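You operate a simulated robot arm through the tools that you are given. There is no shell and no other tool. Be economical: measure what you need, move in short steps, check, and stop when the job is done.

The job below is to be done with a simulated two-armed robot. You get a single attempt, and the scene is never put back.

TASK
File the log card for LOT 452 and stand the gauges down.
Fine: card in the CARDS drawer, shut; head slide drawn back, selector to the dash, length gauge off.

It is judged by the outcome, as a careful person would: the job done as asked, and still so three seconds after it is handed in. It fails if anything else is knocked over, pushed out of place, dropped, spilled or broken.

THE ROBOT
Two 7-joint arms with three-finger grippers on one trunk, on a base that drives. Base frame: it is fixed to the floor where the robot stands at the start and does not move with it; the origin is under the middle of the robot, x ahead of it, y to its left, z up; the surface under the hand at the start is at about z = 0.8. Lengths are in m, angles in degrees, forces in N, time in s.
The left shoulder is at the start at [0.03, 0.124, 1.033], the right one opposite. With the tool pointing down near the work surface each hand reaches from about 0.1 to 0.78 m from the robot's upright axis, wherever it stands, measured 20 degrees to its own side. Places, roughly: black rocker [0.6, 0.4, 0.8]; black selector [0.6, 0.4, 0.8]; black thread knob [0.6, -0.1, 0.8]; blue box lid [0.5, 0.3, 0.9]; head gauge slide [0.5, 0.1, 0.8]; inside the left drawer of the gauging bench [0.6, 0.1, 0.6]; left drawer of the gauging bench [0.5, 0.1, 0.6]. Payload 2.2 kg a hand.
The tool frame of a hand sits at the grasp point between the pads (the TCP): z along the fingers, y along the line on which they close. The tips reach 0.028 m beyond it. Largest opening 0.102 m; the body of the gripper starts 0.071 m behind the TCP.
Orientation is told as [roll, pitch, yaw] about the base's x, y, z axes, in that order, counted from this pose: with the fingers straight down and closing along the base's y, the tool's x points along the base's -x, its y along +y and its z along -z.

THE INTERFACE
- The arms move only by the tool arm_command. It takes "left_commands", "right_commands" or both (then of equal length, played together; a hand with none holds still); each is a list that holds one entry, the list of rows, each a list of 7 numbers: the turn, a rotation vector about the tool's x, y, z in degrees, then the shift along the tool's x, y, z in m, then the opening, from 0 (shut) to 1 (fully open). In form: [[[wx, wy, wz, x, y, z, grip], ...]]. A call has 1 to 12 rows; each row shifts and turns the commanded pose from where the row before left it, along the tool's axes as they then stand. A row lasts 0.2 s, in which the tool goes at most 0.05 m and 8.6 degrees; a call with a longer step from one row to the next is refused whole, and so is a gripper value outside its range. A pose out of reach is approached as far as the arm can. The call stops where the force on the tool passes 40 N (or 10 N more than at its start, if that is more) or the arm is blocked; 0.2 s more then pass. The fingers move at their own pace and stop on an object; they squeeze with about 40 N. The grip force told is the motor's: it shows also when the fingers shut on nothing. Time passes only in rows, and 0.2 s behind the last, so rows that do not move let the fingers close. It gives the time, the measured TCP pose, the force on the tool (base axes), the opening and the grip force at its end, in the units of the frame above (readings bear some noise), with the torque about the TCP (base axes, N m) and any sound that the robot's microphone picked up.
- Cameras (640 x 400 px; columns grow to the right, rows downward): "scene" is now at [0.0228, 0.0159, 1.7366]; the picture's right is [0.14, -0.99, 0.00], its down [-0.92, -0.13, -0.36] and it looks along [0.36, 0.05, -0.93] (base axes); focal length 265 px, centre (320, 200). "left" rides on the left gripper at [0.072, 0.038, -0.086] in its tool frame; the picture's right is [-0.46, 0.89, 0.00], its down [-0.60, -0.32, -0.73] and it looks along [-0.65, -0.34, 0.68] (tool axes); focal length 256 px, centre (320, 200). "right" rides on the right gripper at [0.069, 0.044, -0.086] in its tool frame; the picture's right is [-0.53, 0.85, 0.00], its down [-0.58, -0.36, -0.73] and it looks along [-0.62, -0.39, 0.68] (tool axes); focal length 256 px, centre (320, 200). There is no depth. A picture from a camera that has moved, and an enlarged one, comes with that camera's place and axes in the base frame and with its lens. The place of the scene camera against the robot may be out by one fixed shift of up to 0.018 m in any direction.
- get_image(camera): a new picture of that camera. It takes no simulated time.
- raise_lower(by): slides the trunk up (or, below 0, down) by that many m; the arms and the scene camera ride with it, the base frame stays. It gives what a move gives, with no picture.
- drive_base(legs): drives the robot by 1 to 6 legs, each [ahead, left, turn to the left] in m, m and degrees, along the robot's own axes; the way and the turn of a leg run together, so that a leg with both is an arc; at most 1.5 m and 180 degrees a leg. The arms and the cameras ride along, it lands a little off, and it stops where it bumps. It gives what a move gives.
- pan_tilt(pan, tilt): turns the head with the scene camera to pan (to the left, within 143 degrees either way) and tilt (down, from -29 to 69), counted from straight ahead of the robot. It gives what a move gives.
- close_up(camera, box): a new picture of the part [left, top, right, bottom] of that camera's present view, enlarged. It takes no simulated time.
- hand_in(): hands the job in; it is judged then, once.

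Go step by step. Nothing tells you exact positions but the pictures and the camera data: compare them with the known pose of the tool, close in by small moves and look again before you grip or let go. The budget is 120 turns and 100 pictures, counting those below and the enlarged ones. Unless the task says otherwise, let go and move clear before handing in, and close with one line.

The tools are called after "Call:" by a JSON object that holds its "method" and its "body". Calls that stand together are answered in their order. arm_command: Moves the arms, as the interface text tells. Its arguments: {"type":"object","properties":{"left_commands":{"type":"array"},"right_commands":{"type":"array"}},"required":[]} The other tools are called the same way: raise_lower (by) slides the trunk up or down; drive_base (legs) drives the base; pan_tilt (pan, tilt) turns the head that bears the scene camera; get_image (camera) takes a picture; close_up (camera, box) takes an enlarged picture of a part of a camera's view; hand_in () hands the job in.

At the start:

```text
time_s: 0.0
left_position: [0.3846, 0.4077, 1.1312]
left_orientation: [0.0, 0.0, 0.0]
left_contact_force: [0.1, 0.7, 0.6]
left_wrist_torque: [-0.01, 0.01, 0.01]
left_width: 0.1022
left_grasp_force: 0.0
right_position: [0.4189, -0.0142, 1.1077]
right_orientation: [0.1, 0.0, -0.1]
right_contact_force: [-0.9, -0.7, 0.4]
right_wrist_torque: [-0.02, 0.0, -0.03]
right_width: 0.1019
right_grasp_force: 0.2
trunk travel left (down, up): [-0.275, 0.265]
robot x, y, heading: [-0.0037, -0.0002, -0.1]
head pan, tilt: [8.2, 68.8]
```

scene: 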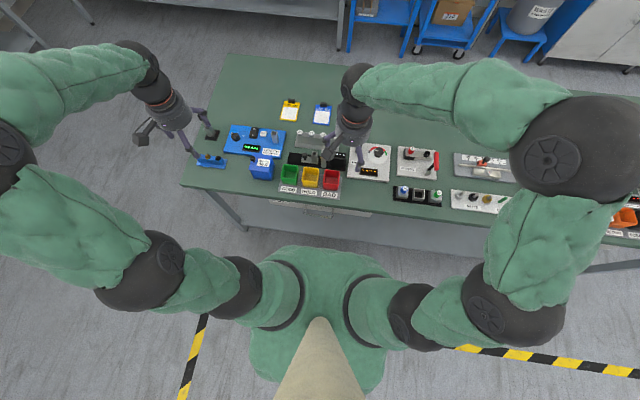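
right: 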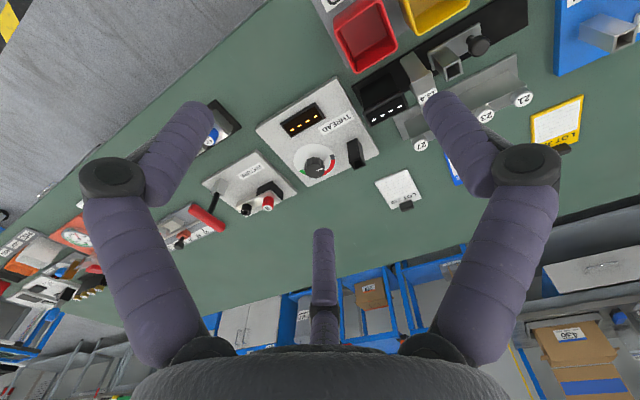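
left: 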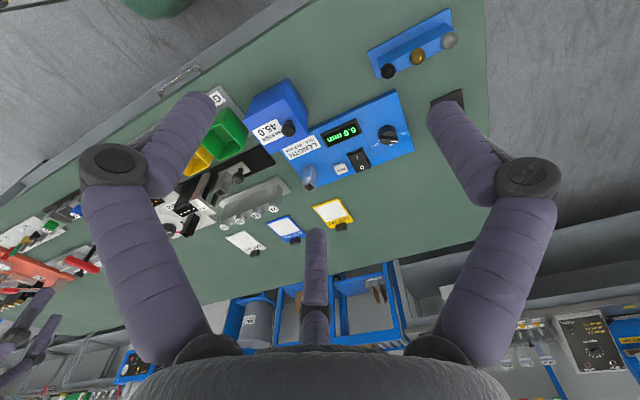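

I see the bench with the length gauge (blue), head gauge, thread gauge and three cards. I'll take enlarged views to read the labels.

Call:
{"method": "close_up", "body": {"camera": "scene", "box": [180, 80, 340, 220]}}

Call:
{"method": "close_up", "body": {"camera": "left", "box": [160, 60, 440, 260]}}

Call:
{"method": "close_up", "body": {"camera": "right", "box": [240, 0, 640, 220]}}

```text
2.86 times, centred on (260, 150) of scene
camera zoom: at [0.0228, 0.0159, 1.7366], right [0.14, -0.99, 0.0], down [-0.92, -0.13, -0.36], along [0.36, 0.05, -0.93], focal length 757 px, centre (491, 343)
```

zoom: 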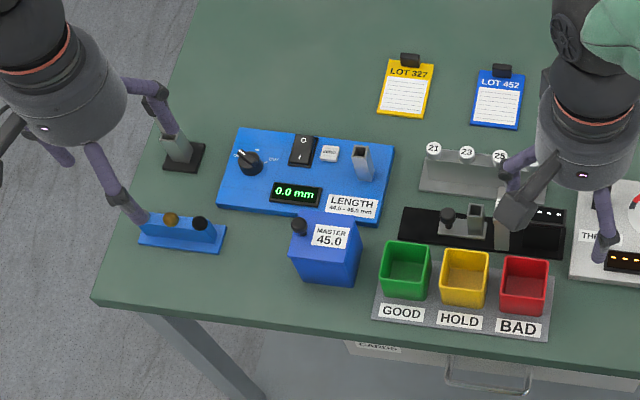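

```text
2.00 times, centred on (300, 160) of left
camera zoom: at [0.312, 0.4459, 1.2178], right [0.46, 0.89, 0.0], down [0.6, -0.32, 0.73], along [0.65, -0.34, -0.68], focal length 512 px, centre (360, 280)
```

zoom: 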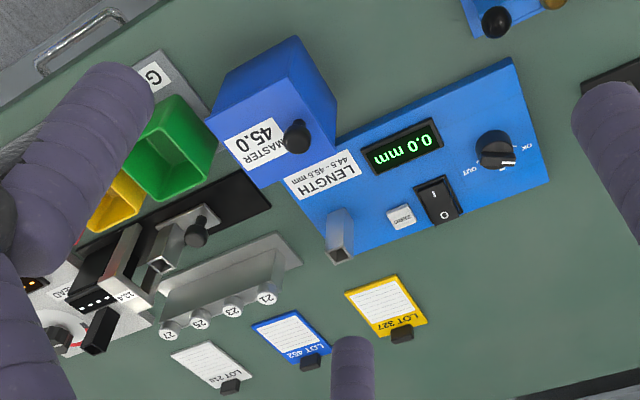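

```text
1.60 times, centred on (440, 110) of right
camera zoom: at [0.3496, 0.029, 1.1956], right [0.53, 0.85, 0.0], down [0.58, -0.36, 0.73], along [0.62, -0.39, -0.68], focal length 410 px, centre (128, 344)
```

zoom: 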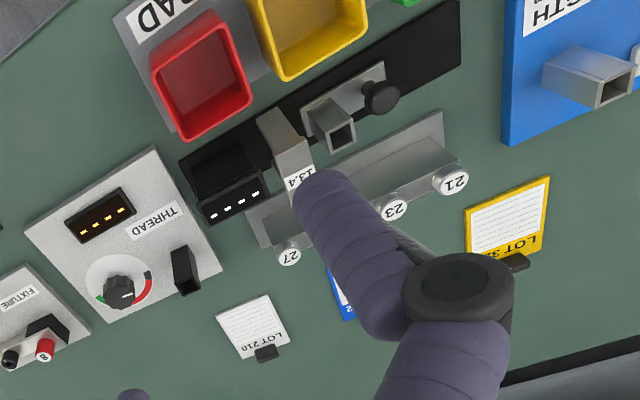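

Blue card LOT 452 has a black clip at its back edge; the CARDS label is on the left drawer's front. I'll move the right hand out of the view and look closer at the gauges.

Call:
{"method": "arm_command", "body": {"right_commands": [[[0, 0, 0, 0, -0.05, 0, 1], [0, 0, 0, 0, -0.05, 0, 1], [0, 0, 0, 0, -0.05, 0, 1], [0, 0, 0, 0, -0.05, 0, 1], [0, 0, 0, 0, -0.05, 0, 1], [0, 0, 0, 0, -0.05, 0, 1]]], "left_commands": [[[0, 0, 0, 0.04, 0, 0, 1], [0, 0, 0, 0.04, 0, 0, 1], [0, 0, 0, 0.04, 0, 0, 1], [0, 0, 0, 0, 0, 0, 1], [0, 0, 0, 0, 0, 0, 1], [0, 0, 0, 0, 0, 0, 1]]]}}

Call:
{"method": "close_up", "body": {"camera": "scene", "box": [220, 80, 380, 180]}}

Call:
{"method": "close_up", "body": {"camera": "scene", "box": [220, 110, 300, 160]}}

Call:
{"method": "close_up", "body": {"camera": "scene", "box": [270, 160, 398, 240]}}

Call:
{"method": "get_image", "body": {"camera": "left"}}

```text
time_s: 1.4
left_position: [0.2659, 0.4061, 1.1308]
left_orientation: [0.1, 0.0, 0.0]
left_contact_force: [-0.6, -0.2, -0.7]
left_wrist_torque: [0.03, 0.06, -0.01]
left_width: 0.1023
left_grasp_force: 0.1
right_position: [0.4182, -0.3119, 1.107]
right_orientation: [0.1, 0.0, 0.0]
right_contact_force: [-0.1, -1.0, 0.3]
right_wrist_torque: [0.02, 0.06, 0.01]
right_width: 0.1022
right_grasp_force: 0.1
trunk travel left (down, up): [-0.275, 0.265]
robot x, y, heading: [0.0013, -0.0012, -0.1]
head pan, tilt: [8.2, 68.8]
```

```text
4.00 times, centred on (300, 130) of scene
camera zoom: at [0.0232, 0.0147, 1.7366], right [0.14, -0.99, 0.0], down [-0.92, -0.13, -0.36], along [0.36, 0.05, -0.93], focal length 1060 px, centre (400, 480)
```

zoom: 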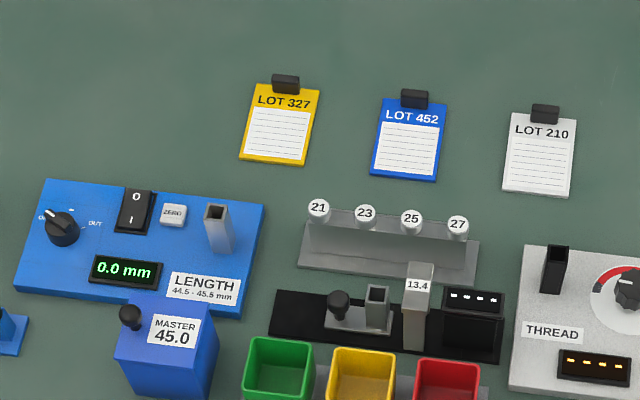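

```text
8.00 times, centred on (260, 135) of scene
camera zoom: at [0.0232, 0.0147, 1.7366], right [0.14, -0.99, 0.0], down [-0.92, -0.13, -0.36], along [0.36, 0.05, -0.93], focal length 2120 px, centre (800, 720)
```

zoom: 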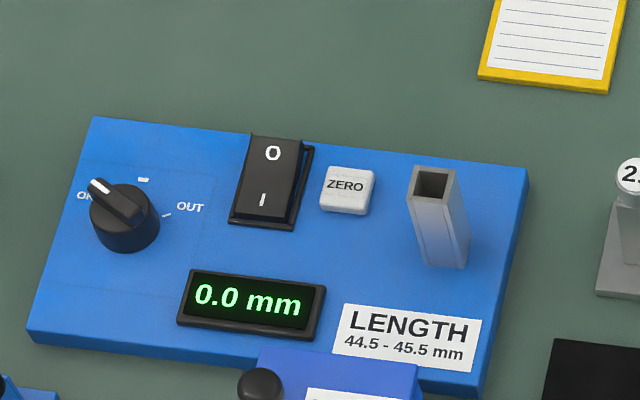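

```text
5.00 times, centred on (334, 200) of scene
camera zoom: at [0.0232, 0.0147, 1.7366], right [0.14, -0.99, 0.0], down [-0.92, -0.13, -0.36], along [0.36, 0.05, -0.93], focal length 1325 px, centre (250, 200)
```

zoom: 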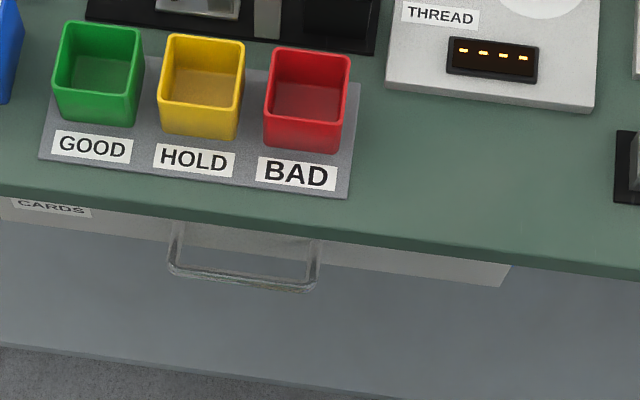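

```text
90 pictures are left
camera left: at [0.1928, 0.4449, 1.2172], right [0.46, 0.89, 0.0], down [0.6, -0.32, 0.73], along [0.65, -0.34, -0.68], focal length 256 px, centre (320, 200)
```

left: 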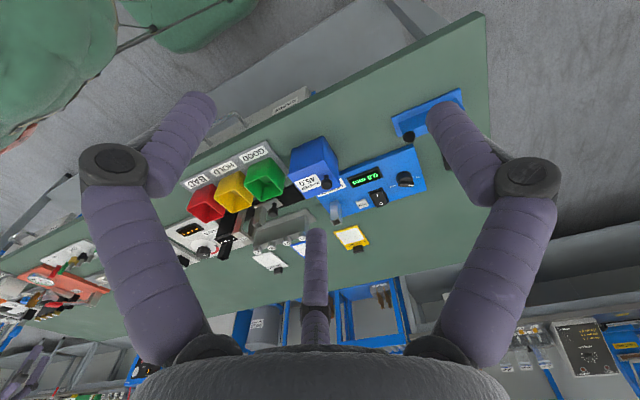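

The length selector points to OK and must turn about 58° clockwise to the dash; the rocker must be pressed on its far (O) end; the head slide sits against the anvil. I'll bring the left hand above the selector first.

Call:
{"method": "arm_command", "body": {"left_commands": [[[0, 0, 0, -0.038, 0.004, 0.02, 0.6], [0, 0, 0, -0.038, 0.004, 0.02, 0.6], [0, 0, 0, -0.038, 0.004, 0.02, 0.6], [0, 0, 0, -0.038, 0.004, 0.02, 0.6], [0, 0, 0, -0.038, 0.004, 0.02, 0.6], [0, 0, 0, -0.038, 0.004, 0.02, 0.6], [0, 0, 0, -0.038, 0.004, 0.02, 0.6], [0, 0, 0, -0.034, 0.004, 0.02, 0.6]]]}}

Call:
{"method": "get_image", "body": {"camera": "left"}}

Call:
{"method": "close_up", "body": {"camera": "scene", "box": [180, 80, 340, 180]}}

```text
time_s: 3.2
left_position: [0.567, 0.4423, 0.9718]
left_orientation: [0.0, 0.1, 0.0]
left_contact_force: [-0.5, 0.0, -0.1]
left_wrist_torque: [-0.01, 0.06, 0.0]
left_width: 0.0611
left_grasp_force: 0.1
right_position: [0.4201, -0.3112, 1.1078]
right_orientation: [0.0, 0.2, 0.0]
right_contact_force: [-0.8, -0.6, -0.2]
right_wrist_torque: [-0.02, 0.0, -0.03]
right_width: 0.102
right_grasp_force: 0.2
trunk travel left (down, up): [-0.275, 0.265]
robot x, y, heading: [0.002, -0.0023, -0.1]
head pan, tilt: [8.2, 68.8]
```

```text
89 pictures are left
camera left: at [0.4946, 0.4804, 1.0577], right [0.46, 0.89, 0.0], down [0.6, -0.32, 0.73], along [0.65, -0.34, -0.68], focal length 256 px, centre (320, 200)
```

left: 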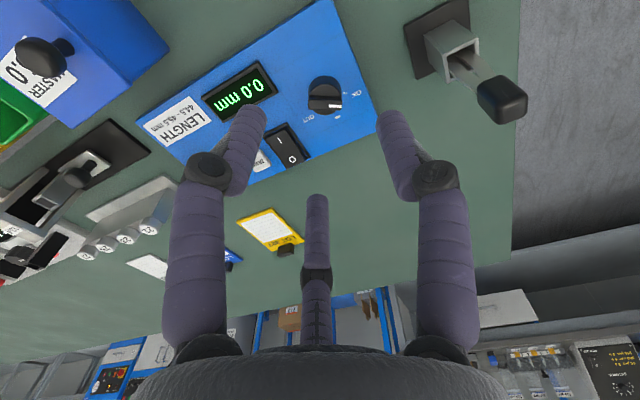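

```text
4.00 times, centred on (260, 130) of scene
camera zoom: at [0.0246, 0.0165, 1.7365], right [0.14, -0.99, 0.0], down [-0.92, -0.13, -0.36], along [0.36, 0.05, -0.93], focal length 1060 px, centre (560, 480)
```

zoom: 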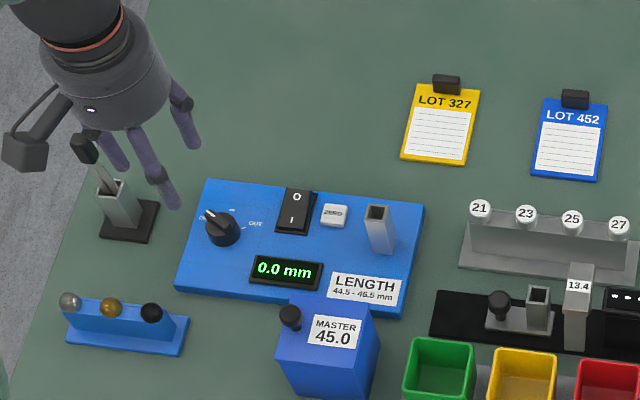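

The selector's top is about (0.589, 0.438, 0.83). A stand with a tall black-capped item is close to it on the left, so I check its height before descending.

Call:
{"method": "close_up", "body": {"camera": "scene", "box": [180, 100, 260, 150]}}

Call:
{"method": "close_up", "body": {"camera": "left", "box": [240, 0, 560, 200]}}

```text
8.00 times, centred on (220, 125) of scene
camera zoom: at [0.0246, 0.0165, 1.7365], right [0.14, -0.99, 0.0], down [-0.92, -0.13, -0.36], along [0.36, 0.05, -0.93], focal length 2120 px, centre (1120, 800)
```

zoom: 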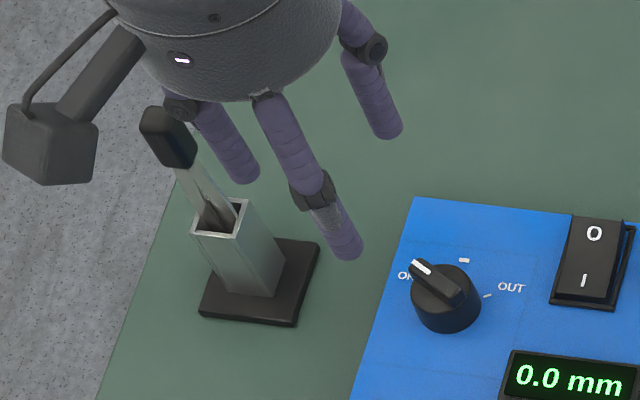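

```text
2.00 times, centred on (400, 100) of left
camera zoom: at [0.4946, 0.4804, 1.0577], right [0.46, 0.89, 0.0], down [0.6, -0.32, 0.73], along [0.65, -0.34, -0.68], focal length 512 px, centre (160, 400)
```

zoom: 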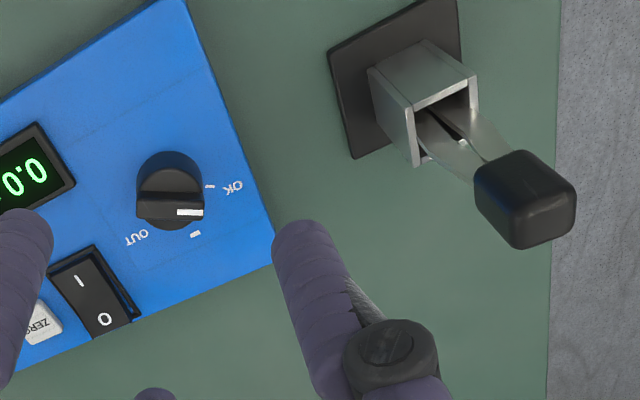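

The capped item is about 0.10 m left of the selector, so there is room. I descend onto the selector in steps.

Call:
{"method": "arm_command", "body": {"left_commands": [[[0, 0, 0, -0.011, -0.003, 0.03, 0.6], [0, 0, 0, -0.011, -0.003, 0.03, 0.6], [0, 0, 0, 0, 0, 0.03, 0.6], [0, 0, 0, 0, 0, 0.015, 0.6]]]}}

Call:
{"method": "get_image", "body": {"camera": "left"}}

Call:
{"method": "close_up", "body": {"camera": "scene", "box": [180, 100, 260, 150]}}

```text
time_s: 4.2
left_position: [0.5874, 0.4343, 0.8659]
left_orientation: [0.0, 0.0, 0.0]
left_contact_force: [0.0, 0.7, -1.0]
left_wrist_torque: [-0.01, -0.01, 0.0]
left_width: 0.0612
left_grasp_force: 0.1
right_position: [0.4191, -0.3101, 1.1061]
right_orientation: [0.1, 0.0, -0.1]
right_contact_force: [-0.6, 0.6, 0.3]
right_wrist_torque: [0.0, 0.02, -0.04]
right_width: 0.102
right_grasp_force: 0.1
trunk travel left (down, up): [-0.275, 0.265]
robot x, y, heading: [0.0002, -0.0032, 0.0]
head pan, tilt: [8.2, 68.8]
```

```text
85 pictures are left
camera left: at [0.5146, 0.4728, 0.9517], right [0.46, 0.89, 0.0], down [0.6, -0.32, 0.73], along [0.65, -0.34, -0.68], focal length 256 px, centre (320, 200)
```

left: 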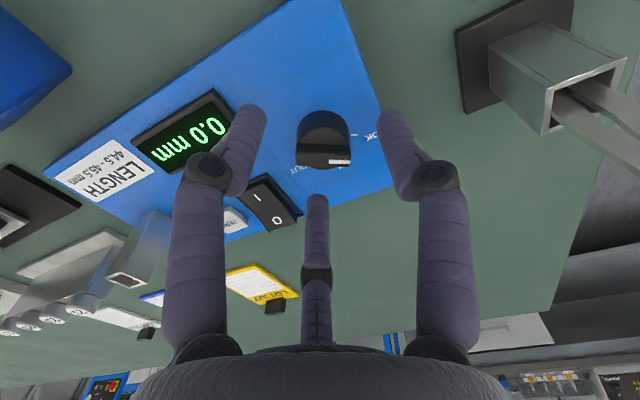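

```text
8.00 times, centred on (220, 125) of scene
camera zoom: at [0.0228, 0.0157, 1.7366], right [0.14, -0.99, 0.0], down [-0.92, -0.13, -0.36], along [0.36, 0.05, -0.93], focal length 2120 px, centre (1120, 800)
```

zoom: 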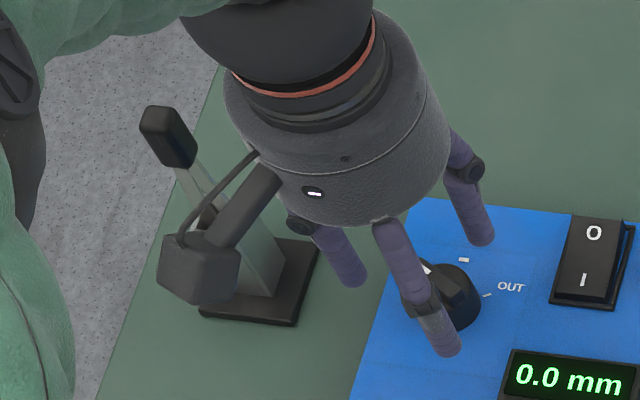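

The knob is centred between the fingers. I lower 2 cm and close on it.

Call:
{"method": "arm_command", "body": {"left_commands": [[[0, 0, 0, 0, 0.001, 0.01, 0.6], [0, 0, 0, 0, 0.0, 0.011, 0.6], [0, 0, 0, 0, 0, 0, 0.2], [0, 0, 0, 0, 0, 0, 0.0], [0, 0, 0, 0, 0, 0, 0.0]]]}}

Call:
{"method": "get_image", "body": {"camera": "left"}}

```text
time_s: 5.4
left_position: [0.5902, 0.4319, 0.8455]
left_orientation: [0.0, -0.2, -0.1]
left_contact_force: [22.3, -17.2, -1.7]
left_wrist_torque: [-0.45, -0.9, -0.25]
left_width: 0.0331
left_grasp_force: 44.7
right_position: [0.4209, -0.3126, 1.1061]
right_orientation: [0.1, 0.1, 0.0]
right_contact_force: [1.2, 0.2, -0.1]
right_wrist_torque: [-0.04, 0.03, -0.04]
right_width: 0.1019
right_grasp_force: 0.1
trunk travel left (down, up): [-0.275, 0.265]
robot x, y, heading: [0.0004, -0.0016, -0.3]
head pan, tilt: [8.2, 68.8]
```

```text
83 pictures are left
camera left: at [0.5183, 0.4703, 0.9314], right [0.47, 0.88, 0.0], down [0.6, -0.32, 0.73], along [0.65, -0.34, -0.68], focal length 256 px, centre (320, 200)
```

left: 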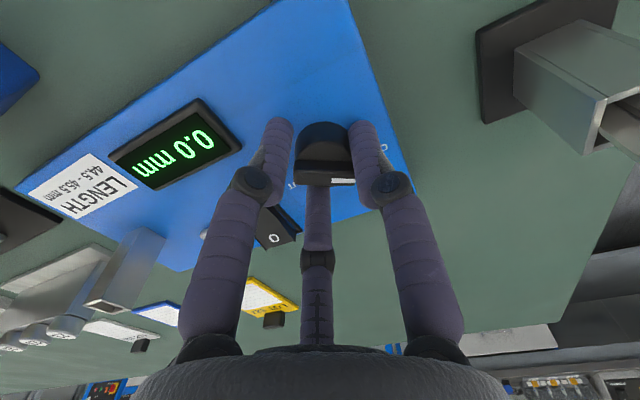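

Gripped at 0.033 m with some side load; I relax toward the knob's axis and turn clockwise.

Call:
{"method": "arm_command", "body": {"left_commands": [[[0, 0, 0, -0.003, -0.002, 0, 0], [0, 0, 8, 0, 0, 0, 0], [0, 0, 8, 0, 0, 0, 0], [0, 0, 8, 0, 0, 0, 0], [0, 0, 8, 0, 0, 0, 0], [0, 0, 8, 0, 0, 0, 0], [0, 0, 5, 0, 0, 0, 0]]]}}

Call:
{"method": "get_image", "body": {"camera": "left"}}

Call:
{"method": "close_up", "body": {"camera": "scene", "box": [180, 100, 260, 150]}}

```text
time_s: 7.0
left_position: [0.5904, 0.4325, 0.8451]
left_orientation: [0.2, 0.0, -45.1]
left_contact_force: [17.9, 0.0, -0.7]
left_wrist_torque: [0.03, -0.34, 0.0]
left_width: 0.0324
left_grasp_force: 45.0
right_position: [0.4207, -0.3108, 1.1064]
right_orientation: [0.1, 0.1, 0.0]
right_contact_force: [-0.5, 0.2, -0.1]
right_wrist_torque: [0.02, -0.02, -0.02]
right_width: 0.1019
right_grasp_force: 0.2
trunk travel left (down, up): [-0.275, 0.265]
robot x, y, heading: [0.0008, 0.0022, 0.0]
head pan, tilt: [8.2, 68.8]
```

```text
82 pictures are left
camera left: at [0.5669, 0.5119, 0.9318], right [0.96, 0.3, 0.0], down [0.2, -0.65, 0.73], along [0.22, -0.7, -0.68], focal length 256 px, centre (320, 200)
```

left: 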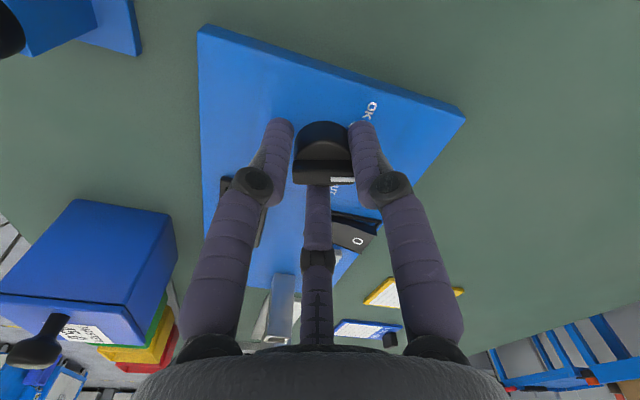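

```text
8.00 times, centred on (220, 125) of scene
camera zoom: at [0.0251, 0.016, 1.7365], right [0.14, -0.99, 0.0], down [-0.92, -0.13, -0.36], along [0.36, 0.05, -0.93], focal length 2120 px, centre (1120, 800)
```

zoom: 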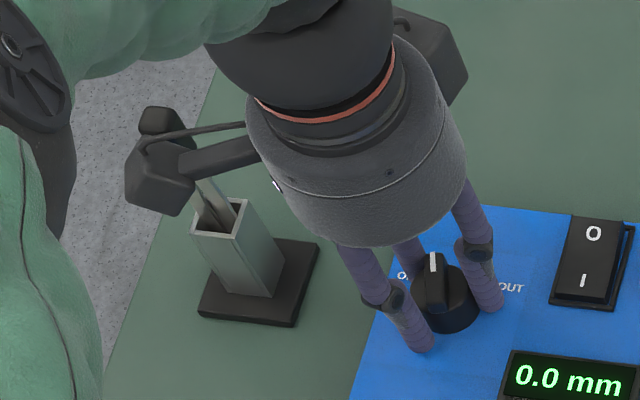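

The pointer is now about 45° round; roughly 16° remains, but the hand's camera would come near the capped item. I release, lift, turn the hand back and regrip.

Call:
{"method": "arm_command", "body": {"left_commands": [[[0, 0, 0, 0, 0, 0, 0.55], [0, 0, 0, 0, 0, 0, 0.55], [0, 0, 0, 0, 0, -0.03, 0.55], [0, 0, -8.4, 0, 0, 0, 0.55], [0, 0, -8.4, 0, 0, 0, 0.55], [0, 0, -8.4, 0, 0, 0, 0.55], [0, 0, -8.4, 0, 0, 0, 0.55], [0, 0, -8.4, 0, 0, 0, 0.55]]]}}

Call:
{"method": "get_image", "body": {"camera": "left"}}

Call:
{"method": "close_up", "body": {"camera": "scene", "box": [180, 100, 260, 150]}}

```text
time_s: 8.8
left_position: [0.5889, 0.4319, 0.8756]
left_orientation: [0.0, 0.0, -2.9]
left_contact_force: [0.7, 0.1, -0.7]
left_wrist_torque: [0.01, -0.02, 0.01]
left_width: 0.056
left_grasp_force: 0.2
right_position: [0.4205, -0.3111, 1.1061]
right_orientation: [0.1, 0.1, 0.0]
right_contact_force: [-0.3, -0.1, 0.4]
right_wrist_torque: [-0.01, -0.02, 0.01]
right_width: 0.1015
right_grasp_force: 0.1
trunk travel left (down, up): [-0.275, 0.265]
robot x, y, heading: [-0.0003, -0.0005, -0.2]
head pan, tilt: [8.2, 68.8]
```

```text
80 pictures are left
camera left: at [0.519, 0.4744, 0.962], right [0.51, 0.86, 0.0], down [0.59, -0.35, 0.73], along [0.63, -0.37, -0.68], focal length 256 px, centre (320, 200)
```

left: 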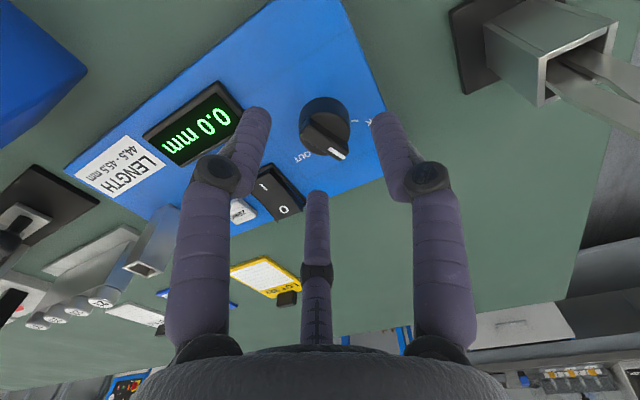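

```text
8.00 times, centred on (220, 125) of scene
camera zoom: at [0.023, 0.0159, 1.7366], right [0.14, -0.99, 0.0], down [-0.92, -0.13, -0.36], along [0.36, 0.05, -0.93], focal length 2120 px, centre (1120, 800)
```

zoom: 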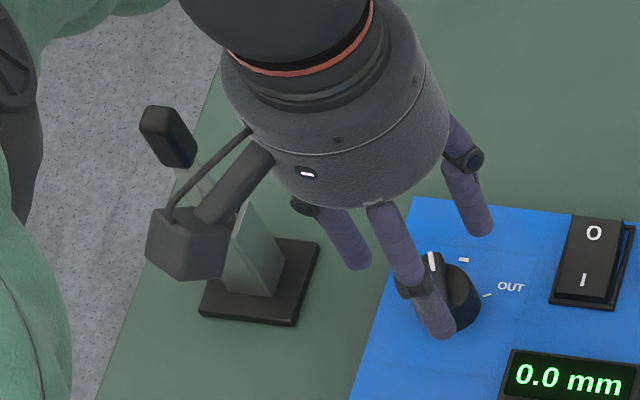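

Call:
{"method": "close_up", "body": {"camera": "left", "box": [260, 70, 420, 170]}}

```text
4.00 times, centred on (340, 120) of left
camera zoom: at [0.519, 0.4744, 0.962], right [0.51, 0.86, 0.0], down [0.59, -0.35, 0.73], along [0.63, -0.37, -0.68], focal length 1024 px, centre (240, 520)
```

zoom: 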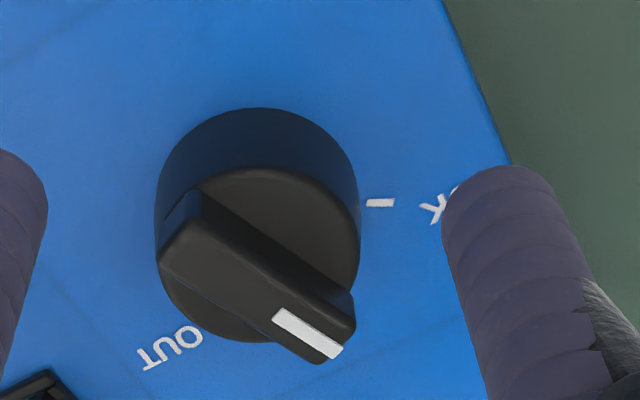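

The pointer still points about 18° left of the dash (dash is nearly straight ahead). I regrip and turn 17° more.

Call:
{"method": "arm_command", "body": {"left_commands": [[[0, 0, 0, -0.001, 0, 0.015, 0.55], [0, 0, 0, 0, 0.0, 0.015, 0.55], [0, 0, 0, 0, 0, 0, 0.0], [0, 0, 0, 0, 0, 0, 0.0], [0, 0, 8.5, 0, 0, 0, 0.0], [0, 0, 8.5, 0, 0, 0, 0], [0, 0, 0, 0, 0, 0, 0], [0, 0, 0, 0, 0, 0, 0.55], [0, 0, 0, 0, 0, 0, 0.55], [0, 0, 0, 0, 0, -0.04, 0.55], [0, 0, -8.5, 0.02, 0, -0.02, 0.55], [0, 0, -6, 0.02, 0, -0.02, 0.55]]]}}

Call:
{"method": "close_up", "body": {"camera": "left", "box": [220, 30, 420, 155]}}

Call:
{"method": "close_up", "body": {"camera": "scene", "box": [180, 100, 260, 150]}}

```text
time_s: 11.4
left_position: [0.5498, 0.4401, 0.9257]
left_orientation: [0.0, 0.0, -5.4]
left_contact_force: [0.5, 0.0, 0.1]
left_wrist_torque: [0.04, -0.01, -0.04]
left_width: 0.056
left_grasp_force: 0.1
right_position: [0.4175, -0.3112, 1.1074]
right_orientation: [0.1, -0.1, 0.0]
right_contact_force: [0.6, -0.1, -0.6]
right_wrist_torque: [-0.01, 0.02, -0.01]
right_width: 0.1021
right_grasp_force: 0.2
trunk travel left (down, up): [-0.275, 0.265]
robot x, y, heading: [-0.0043, -0.0012, 0.3]
head pan, tilt: [8.2, 68.8]
```

```text
3.20 times, centred on (320, 92) of left
camera zoom: at [0.4811, 0.4862, 1.0115], right [0.55, 0.84, 0.0], down [0.57, -0.37, 0.73], along [0.61, -0.4, -0.68], focal length 819 px, centre (320, 544)
```

zoom: 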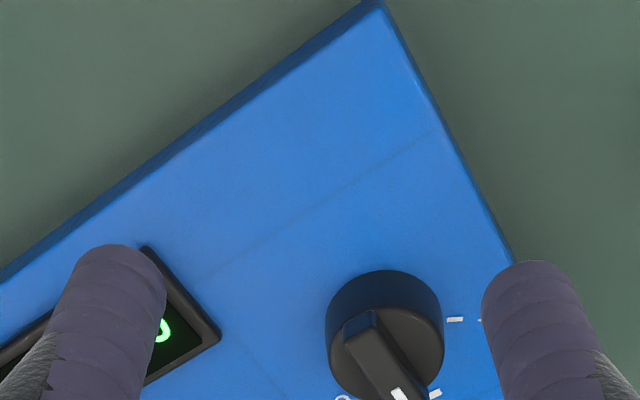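

```text
8.00 times, centred on (220, 125) of scene
camera zoom: at [0.0216, 0.0151, 1.7366], right [0.14, -0.99, 0.0], down [-0.92, -0.13, -0.36], along [0.36, 0.05, -0.93], focal length 2120 px, centre (1120, 800)
```

zoom: 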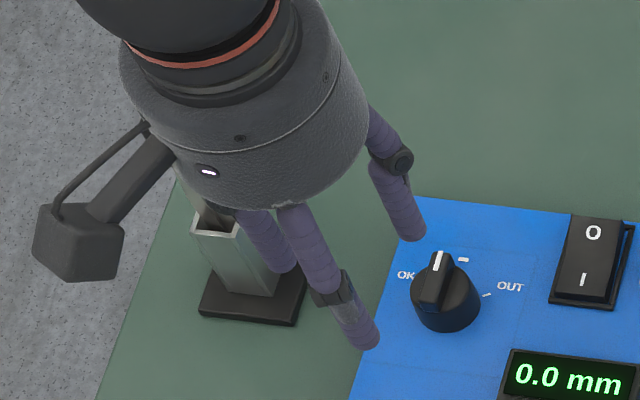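

The pointer is near the dash. I back off slightly for a view of pointer and tick marks together.

Call:
{"method": "arm_command", "body": {"left_commands": [[[0, 0, 0, 0.03, 0, -0.02, 0.55], [0, 0, 0, 0.03, 0, -0.02, 0.55]]]}}

Call:
{"method": "close_up", "body": {"camera": "left", "box": [260, 60, 420, 160]}}

Call:
{"method": "close_up", "body": {"camera": "scene", "box": [218, 116, 258, 141]}}

```text
time_s: 12.0
left_position: [0.4898, 0.4489, 0.9664]
left_orientation: [0.0, -0.1, -5.5]
left_contact_force: [0.0, -0.6, 0.5]
left_wrist_torque: [-0.03, -0.03, 0.03]
left_width: 0.0558
left_grasp_force: 0.0
right_position: [0.4188, -0.3111, 1.1064]
right_orientation: [0.1, -0.1, 0.0]
right_contact_force: [-0.3, -0.2, -0.5]
right_wrist_torque: [0.02, 0.03, -0.04]
right_width: 0.1021
right_grasp_force: 0.0
trunk travel left (down, up): [-0.275, 0.265]
robot x, y, heading: [-0.0011, -0.0019, 0.1]
head pan, tilt: [8.2, 68.8]
```

```text
4.00 times, centred on (340, 110) of left
camera zoom: at [0.421, 0.4934, 1.0523], right [0.55, 0.84, 0.0], down [0.57, -0.37, 0.73], along [0.61, -0.4, -0.68], focal length 1024 px, centre (240, 560)
```

zoom: 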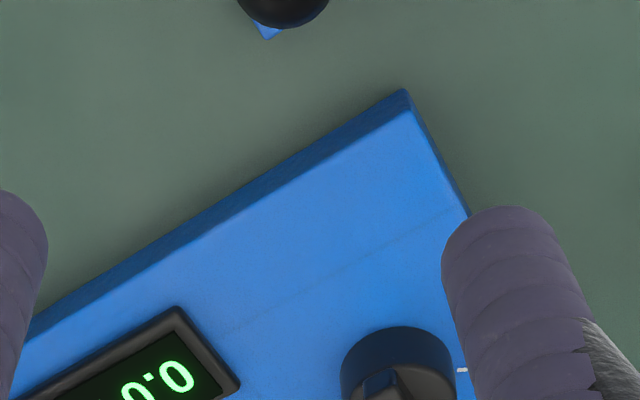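

```text
16.00 times, centred on (238, 128) of scene
camera zoom: at [0.0223, 0.0156, 1.7366], right [0.14, -0.99, 0.0], down [-0.92, -0.13, -0.36], along [0.36, 0.05, -0.93], focal length 4240 px, centre (1632, 1344)
```

zoom: 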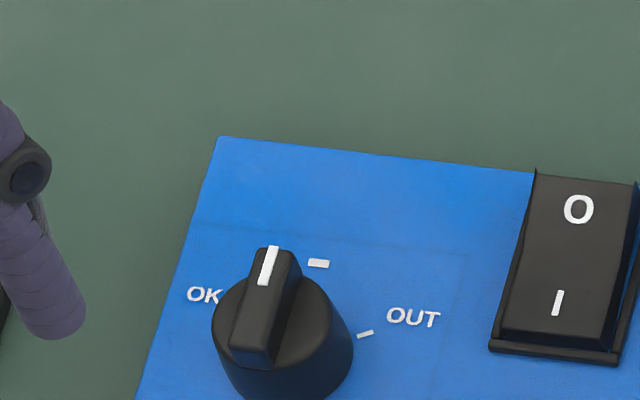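

The pointer is parallel to the plate edge, i.e. on the dash. Next, the rocker's O end at about (0.636, 0.367): I close the fingers and hover above it.

Call:
{"method": "arm_command", "body": {"left_commands": [[[0, 0, -5.5, 0, 0, 0, 0], [0, 0, 0, -0.037, -0.0205, 0.012, 0], [0, 0, 0, -0.037, -0.0205, 0.012, 0], [0, 0, 0, -0.037, -0.0205, 0.012, 0], [0, 0, 0, -0.036, -0.0205, 0.012, 0], [0, 0, 0, 0, 0, 0, 0]]]}}

Call:
{"method": "get_image", "body": {"camera": "left"}}

Call:
{"method": "close_up", "body": {"camera": "scene", "box": [218, 100, 298, 150]}}

```text
time_s: 13.4
left_position: [0.6405, 0.3657, 0.9167]
left_orientation: [-0.1, 0.0, 0.0]
left_contact_force: [0.9, -0.2, 0.5]
left_wrist_torque: [0.01, -0.02, 0.03]
left_width: 0.0024
left_grasp_force: 31.4
right_position: [0.4192, -0.3102, 1.1084]
right_orientation: [0.0, 0.0, 0.0]
right_contact_force: [0.2, 1.1, -0.2]
right_wrist_torque: [0.0, -0.01, 0.0]
right_width: 0.102
right_grasp_force: 0.0
trunk travel left (down, up): [-0.275, 0.265]
robot x, y, heading: [-0.0022, -0.0016, 0.1]
head pan, tilt: [8.2, 68.8]
```

```text
73 pictures are left
camera left: at [0.5691, 0.4049, 1.0032], right [0.46, 0.89, 0.0], down [0.6, -0.32, 0.73], along [0.65, -0.34, -0.68], focal length 256 px, centre (320, 200)
```

left: 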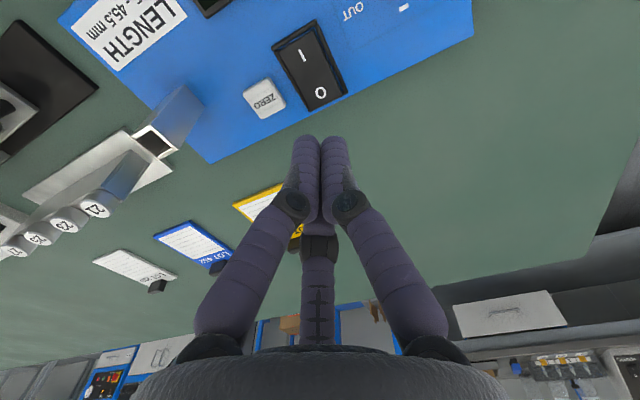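

```text
8.00 times, centred on (258, 125) of scene
camera zoom: at [0.0217, 0.0162, 1.7366], right [0.14, -0.99, 0.0], down [-0.92, -0.13, -0.36], along [0.36, 0.05, -0.93], focal length 2120 px, centre (816, 800)
```

zoom: 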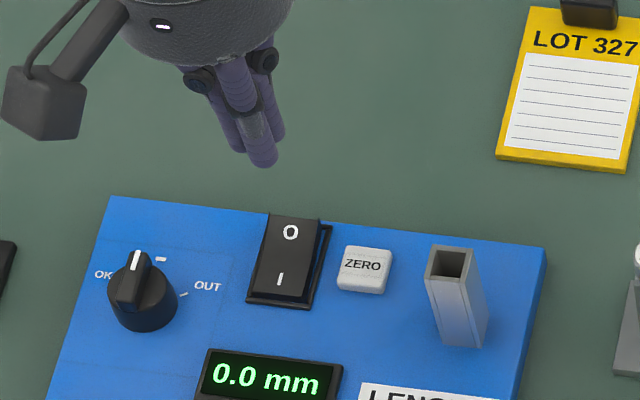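

The O end is right below the fingertips. I press down in small steps.

Call:
{"method": "arm_command", "body": {"left_commands": [[[0, 0, 0, -0.001, 0.003, 0.02, 0], [0, 0, 0, 0, 0, 0.02, 0], [0, 0, 0, 0, 0, 0.01, 0], [0, 0, 0, 0, 0, 0.006, 0], [0, 0, 0, 0, 0, 0.005, 0], [0, 0, 0, 0, 0, 0.004, 0]]]}}

Call:
{"method": "get_image", "body": {"camera": "left"}}

```text
time_s: 14.8
left_position: [0.6404, 0.3702, 0.8514]
left_orientation: [0.1, -0.1, -0.1]
left_contact_force: [0.7, -0.2, -0.2]
left_wrist_torque: [-0.02, 0.01, 0.03]
left_width: 0.0021
left_grasp_force: 31.8
right_position: [0.4193, -0.3116, 1.1071]
right_orientation: [0.0, 0.2, 0.0]
right_contact_force: [-1.1, 0.2, 0.5]
right_wrist_torque: [0.04, 0.01, -0.01]
right_width: 0.102
right_grasp_force: 0.1
trunk travel left (down, up): [-0.275, 0.265]
robot x, y, heading: [-0.0002, -0.0008, 0.2]
head pan, tilt: [8.2, 68.8]
```

```text
71 pictures are left
camera left: at [0.5691, 0.4083, 0.9384], right [0.46, 0.89, 0.0], down [0.6, -0.32, 0.73], along [0.65, -0.34, -0.68], focal length 256 px, centre (320, 200)
```

left: 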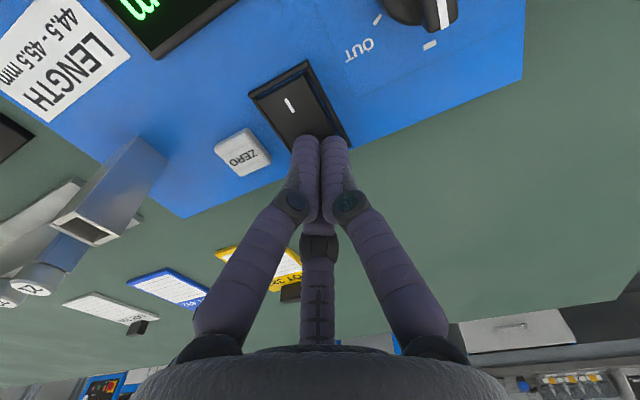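

No contact force yet; the tips are just above the O end. I continue down in 3 mm steps.

Call:
{"method": "arm_command", "body": {"left_commands": [[[0, 0, 0, 0, 0, 0.003, 0], [0, 0, 0, 0, 0, 0.003, 0], [0, 0, 0, 0, 0, 0.003, 0], [0, 0, 0, 0, 0, 0.003, 0]]]}}

Call:
{"method": "get_image", "body": {"camera": "left"}}

```text
time_s: 15.8
left_position: [0.6416, 0.3702, 0.8489]
left_orientation: [0.2, -0.6, 0.2]
left_contact_force: [-3.9, -5.6, 39.5]
left_wrist_torque: [-0.36, 0.63, -0.27]
left_width: 0.002
left_grasp_force: 31.6
right_position: [0.4171, -0.313, 1.1073]
right_orientation: [0.3, -0.1, 0.0]
right_contact_force: [0.9, 0.4, -0.8]
right_wrist_torque: [-0.01, 0.0, 0.0]
right_width: 0.1018
right_grasp_force: 0.1
trunk travel left (down, up): [-0.275, 0.265]
robot x, y, heading: [0.0016, -0.0031, 0.0]
head pan, tilt: [8.2, 68.8]
```

```text
70 pictures are left
camera left: at [0.5684, 0.4076, 0.9342], right [0.46, 0.89, 0.01], down [0.6, -0.32, 0.74], along [0.65, -0.34, -0.68], focal length 256 px, centre (320, 200)
```

left: 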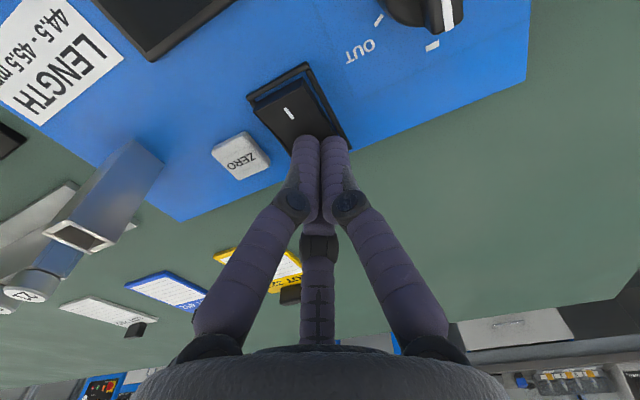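

The display has gone dark: the gauge is off. I lift and move over the head gauge slide.

Call:
{"method": "arm_command", "body": {"left_commands": [[[0, 0, 0, 0, 0, -0.03, 0], [0, 0, 0, 0, 0, -0.04, 0], [0, 0, 0, 0, 0, -0.04, 0.3], [0, 0, 0, 0.018, -0.04, -0.01, 0.6], [0, 0, 0, 0.018, -0.04, 0, 0.6], [0, 0, 0, 0.018, -0.04, 0, 0.6], [0, 0, 0, 0.018, -0.04, 0, 0.6], [0, 0, 0, 0.018, -0.04, 0, 0.6], [0, 0, 0, 0.018, -0.03, 0, 0.6]]]}}

Call:
{"method": "get_image", "body": {"camera": "left"}}

Call:
{"method": "close_up", "body": {"camera": "scene", "box": [220, 100, 348, 180]}}

```text
time_s: 17.8
left_position: [0.5318, 0.1385, 0.9598]
left_orientation: [-0.1, -0.1, 0.0]
left_contact_force: [-0.1, -0.4, -1.1]
left_wrist_torque: [0.01, -0.01, -0.03]
left_width: 0.0612
left_grasp_force: 0.1
right_position: [0.4187, -0.3103, 1.1068]
right_orientation: [0.1, 0.0, 0.0]
right_contact_force: [0.2, 0.2, -0.1]
right_wrist_torque: [0.05, -0.02, 0.02]
right_width: 0.1023
right_grasp_force: 0.0
trunk travel left (down, up): [-0.275, 0.265]
robot x, y, heading: [-0.0025, -0.0015, 0.1]
head pan, tilt: [8.2, 68.8]
```

```text
69 pictures are left
camera left: at [0.4589, 0.177, 1.0466], right [0.46, 0.89, 0.0], down [0.6, -0.32, 0.73], along [0.65, -0.34, -0.68], focal length 256 px, centre (320, 200)
```

left: 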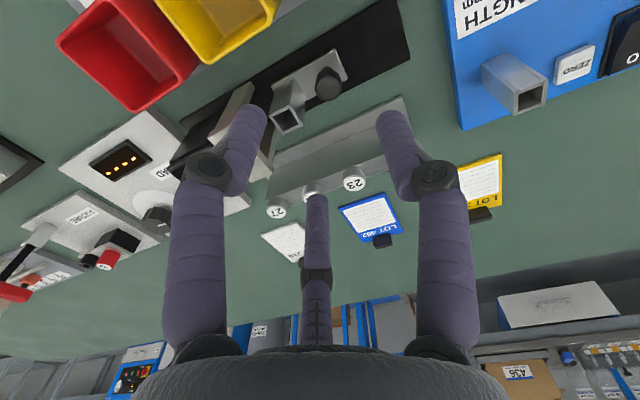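

```text
5.00 times, centred on (284, 140) of scene
camera zoom: at [0.0224, 0.0152, 1.7366], right [0.14, -0.99, 0.0], down [-0.92, -0.13, -0.36], along [0.36, 0.05, -0.93], focal length 1325 px, centre (500, 500)
```

zoom: 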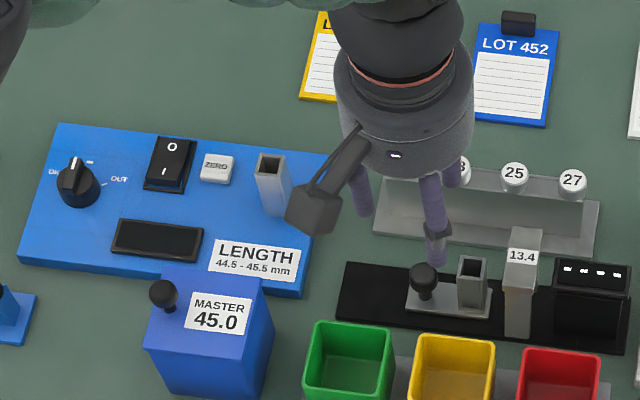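

The length gauge is dark. The slide's black knob is at about (0.536, 0.141, 0.84) with the nest close on its right, so I turn the hand 90° counter-clockwise to grip it front-to-back.

Call:
{"method": "arm_command", "body": {"left_commands": [[[0, 0, -8.2, 0, 0, 0, 0.45], [0, 0, -8.2, 0, 0, 0, 0.45], [0, 0, -8.2, 0, 0, 0, 0.45], [0, 0, -8.2, 0, 0, 0, 0.45], [0, 0, -8.2, 0, 0, 0, 0.45], [0, 0, -8.2, 0, 0, 0, 0.45], [0, 0, -8.2, 0, 0, 0, 0.45], [0, 0, -8.2, 0, 0, 0, 0.45], [0, 0, -8.2, 0, 0, 0, 0.45], [0, 0, -8.2, 0, 0, 0, 0.45], [0, 0, -8, 0, 0, 0, 0.45]]]}}

Call:
{"method": "get_image", "body": {"camera": "left"}}

Call:
{"method": "close_up", "body": {"camera": "scene", "box": [260, 110, 356, 170]}}

```text
time_s: 20.2
left_position: [0.5325, 0.1382, 0.9613]
left_orientation: [0.0, 0.0, 90.2]
left_contact_force: [-0.4, 0.5, -0.4]
left_wrist_torque: [0.01, 0.01, 0.0]
left_width: 0.046
left_grasp_force: 0.1
right_position: [0.4188, -0.3114, 1.1083]
right_orientation: [0.1, 0.1, -0.1]
right_contact_force: [0.5, 0.8, 0.4]
right_wrist_torque: [-0.03, -0.03, 0.0]
right_width: 0.102
right_grasp_force: 0.0
trunk travel left (down, up): [-0.275, 0.265]
robot x, y, heading: [-0.0006, 0.0011, 0.1]
head pan, tilt: [8.2, 68.8]
```

```text
67 pictures are left
camera left: at [0.4948, 0.068, 1.047], right [-0.89, 0.46, 0.0], down [0.32, 0.6, 0.73], along [0.34, 0.65, -0.68], focal length 256 px, centre (320, 200)
```

left: 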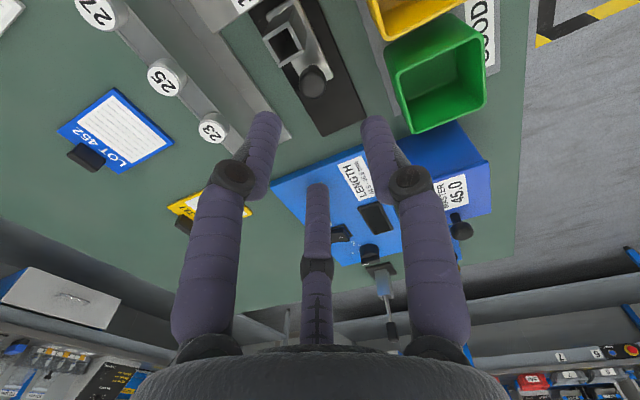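

```text
6.67 times, centred on (308, 140) of scene
camera zoom: at [0.0228, 0.0157, 1.7366], right [0.14, -0.99, 0.0], down [-0.92, -0.13, -0.36], along [0.36, 0.05, -0.93], focal length 1766 px, centre (400, 600)
```

zoom: 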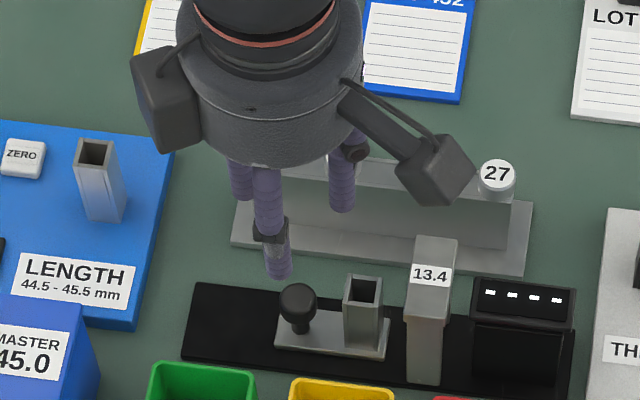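

The knob lies at about (0.538, 0.140). I descend over it with the fingers front and back.

Call:
{"method": "arm_command", "body": {"left_commands": [[[0, 0, 0, -0.002, -0.005, 0.035, 0.45], [0, 0, 0, 0, 0, 0.035, 0.45], [0, 0, 0, 0, 0, 0.012, 0.45]]]}}

Call:
{"method": "get_image", "body": {"camera": "left"}}

Call:
{"method": "close_up", "body": {"camera": "scene", "box": [260, 110, 356, 170]}}

```text
time_s: 21.0
left_position: [0.5422, 0.1414, 0.8804]
left_orientation: [-0.6, 0.0, 90.1]
left_contact_force: [9.7, -1.8, 17.3]
left_wrist_torque: [-0.48, -0.55, 0.13]
left_width: 0.0582
left_grasp_force: 4.5
right_position: [0.4208, -0.3101, 1.1069]
right_orientation: [0.1, 0.1, 0.1]
right_contact_force: [0.7, 0.1, 0.0]
right_wrist_torque: [0.0, 0.01, -0.01]
right_width: 0.1021
right_grasp_force: 0.0
trunk travel left (down, up): [-0.275, 0.265]
robot x, y, heading: [0.0025, -0.0007, 0.1]
head pan, tilt: [8.2, 68.8]
```

```text
65 pictures are left
camera left: at [0.5031, 0.0703, 0.9658], right [-0.89, 0.46, -0.01], down [0.31, 0.61, 0.73], along [0.35, 0.65, -0.68], focal length 256 px, centre (320, 200)
```

left: 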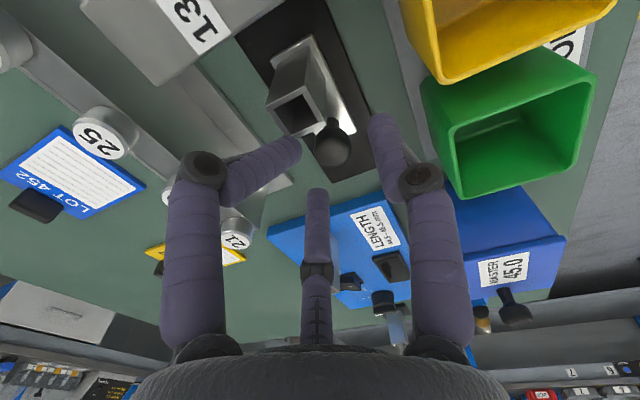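

```text
6.67 times, centred on (308, 140) of scene
camera zoom: at [0.0239, 0.0154, 1.7367], right [0.14, -0.99, 0.0], down [-0.92, -0.13, -0.36], along [0.36, 0.05, -0.93], focal length 1766 px, centre (400, 600)
```

zoom: 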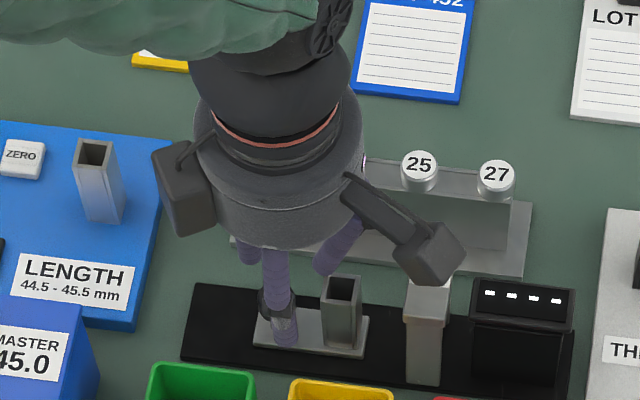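

There is contact already at this height and one finger is being forced, and the slide has shifted about 1 cm. I look closely before moving on.

Call:
{"method": "close_up", "body": {"camera": "left", "box": [220, 60, 420, 185]}}

Call:
{"method": "close_up", "body": {"camera": "scene", "box": [284, 140, 332, 170]}}

```text
3.20 times, centred on (320, 122) of left
camera zoom: at [0.5031, 0.0703, 0.9658], right [-0.89, 0.46, -0.01], down [0.31, 0.61, 0.73], along [0.35, 0.65, -0.68], focal length 819 px, centre (320, 448)
```

zoom: 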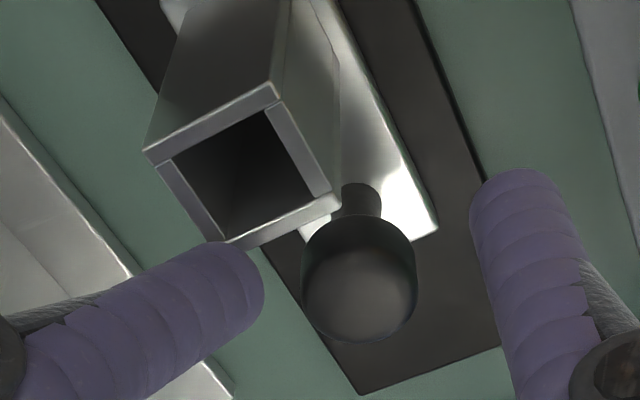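

```text
13.33 times, centred on (308, 155) of scene
camera zoom: at [0.0239, 0.0154, 1.7367], right [0.14, -0.99, 0.0], down [-0.92, -0.13, -0.36], along [0.36, 0.05, -0.93], focal length 3533 px, centre (480, 800)
```

zoom: 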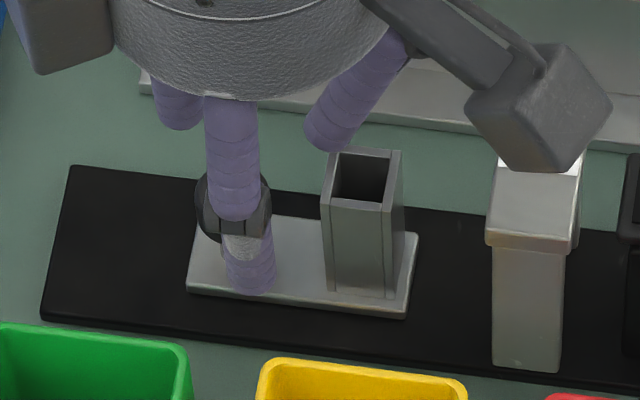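

The far fingertip landed on the nest's corner and bent, nudging the slide backwards (the wanted direction). I lift clear and look again.

Call:
{"method": "arm_command", "body": {"left_commands": [[[0, 0, 0, 0, 0, -0.02, 0.45], [0, 0, 0, 0, 0, -0.02, 0.45], [0, 0, 0, 0, 0, 0, 0.45]]]}}

Call:
{"method": "get_image", "body": {"camera": "left"}}

Call:
{"method": "close_up", "body": {"camera": "scene", "box": [276, 130, 340, 170]}}

```text
time_s: 21.8
left_position: [0.537, 0.1418, 0.9181]
left_orientation: [0.1, 0.0, 90.1]
left_contact_force: [0.0, -0.3, -0.1]
left_wrist_torque: [-0.01, -0.04, -0.01]
left_width: 0.0457
left_grasp_force: 0.1
right_position: [0.4187, -0.3109, 1.1068]
right_orientation: [0.1, 0.0, 0.0]
right_contact_force: [-0.7, 0.2, -0.1]
right_wrist_torque: [0.03, 0.02, 0.04]
right_width: 0.102
right_grasp_force: 0.0
trunk travel left (down, up): [-0.275, 0.265]
robot x, y, heading: [-0.0025, 0.0015, -0.3]
head pan, tilt: [8.2, 68.8]
```

```text
61 pictures are left
camera left: at [0.4989, 0.0702, 1.0035], right [-0.89, 0.47, 0.0], down [0.32, 0.6, 0.73], along [0.34, 0.65, -0.68], focal length 256 px, centre (320, 200)
```

left: 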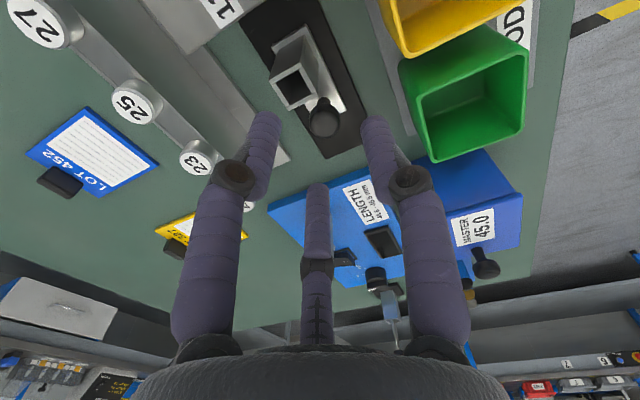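

```text
10.00 times, centred on (308, 150) of scene
camera zoom: at [0.0227, 0.0157, 1.7365], right [0.14, -0.99, 0.0], down [-0.92, -0.13, -0.36], along [0.36, 0.05, -0.93], focal length 2650 px, centre (440, 700)
```

zoom: 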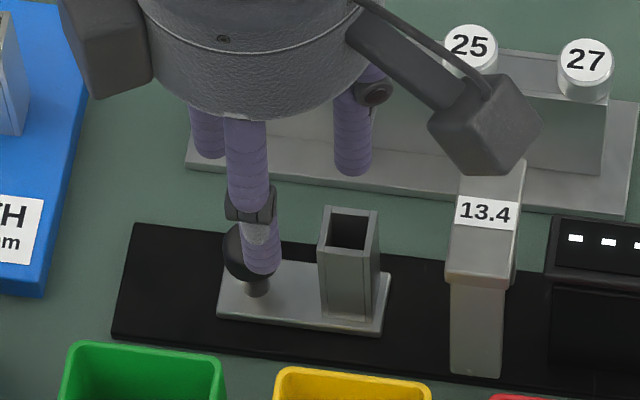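

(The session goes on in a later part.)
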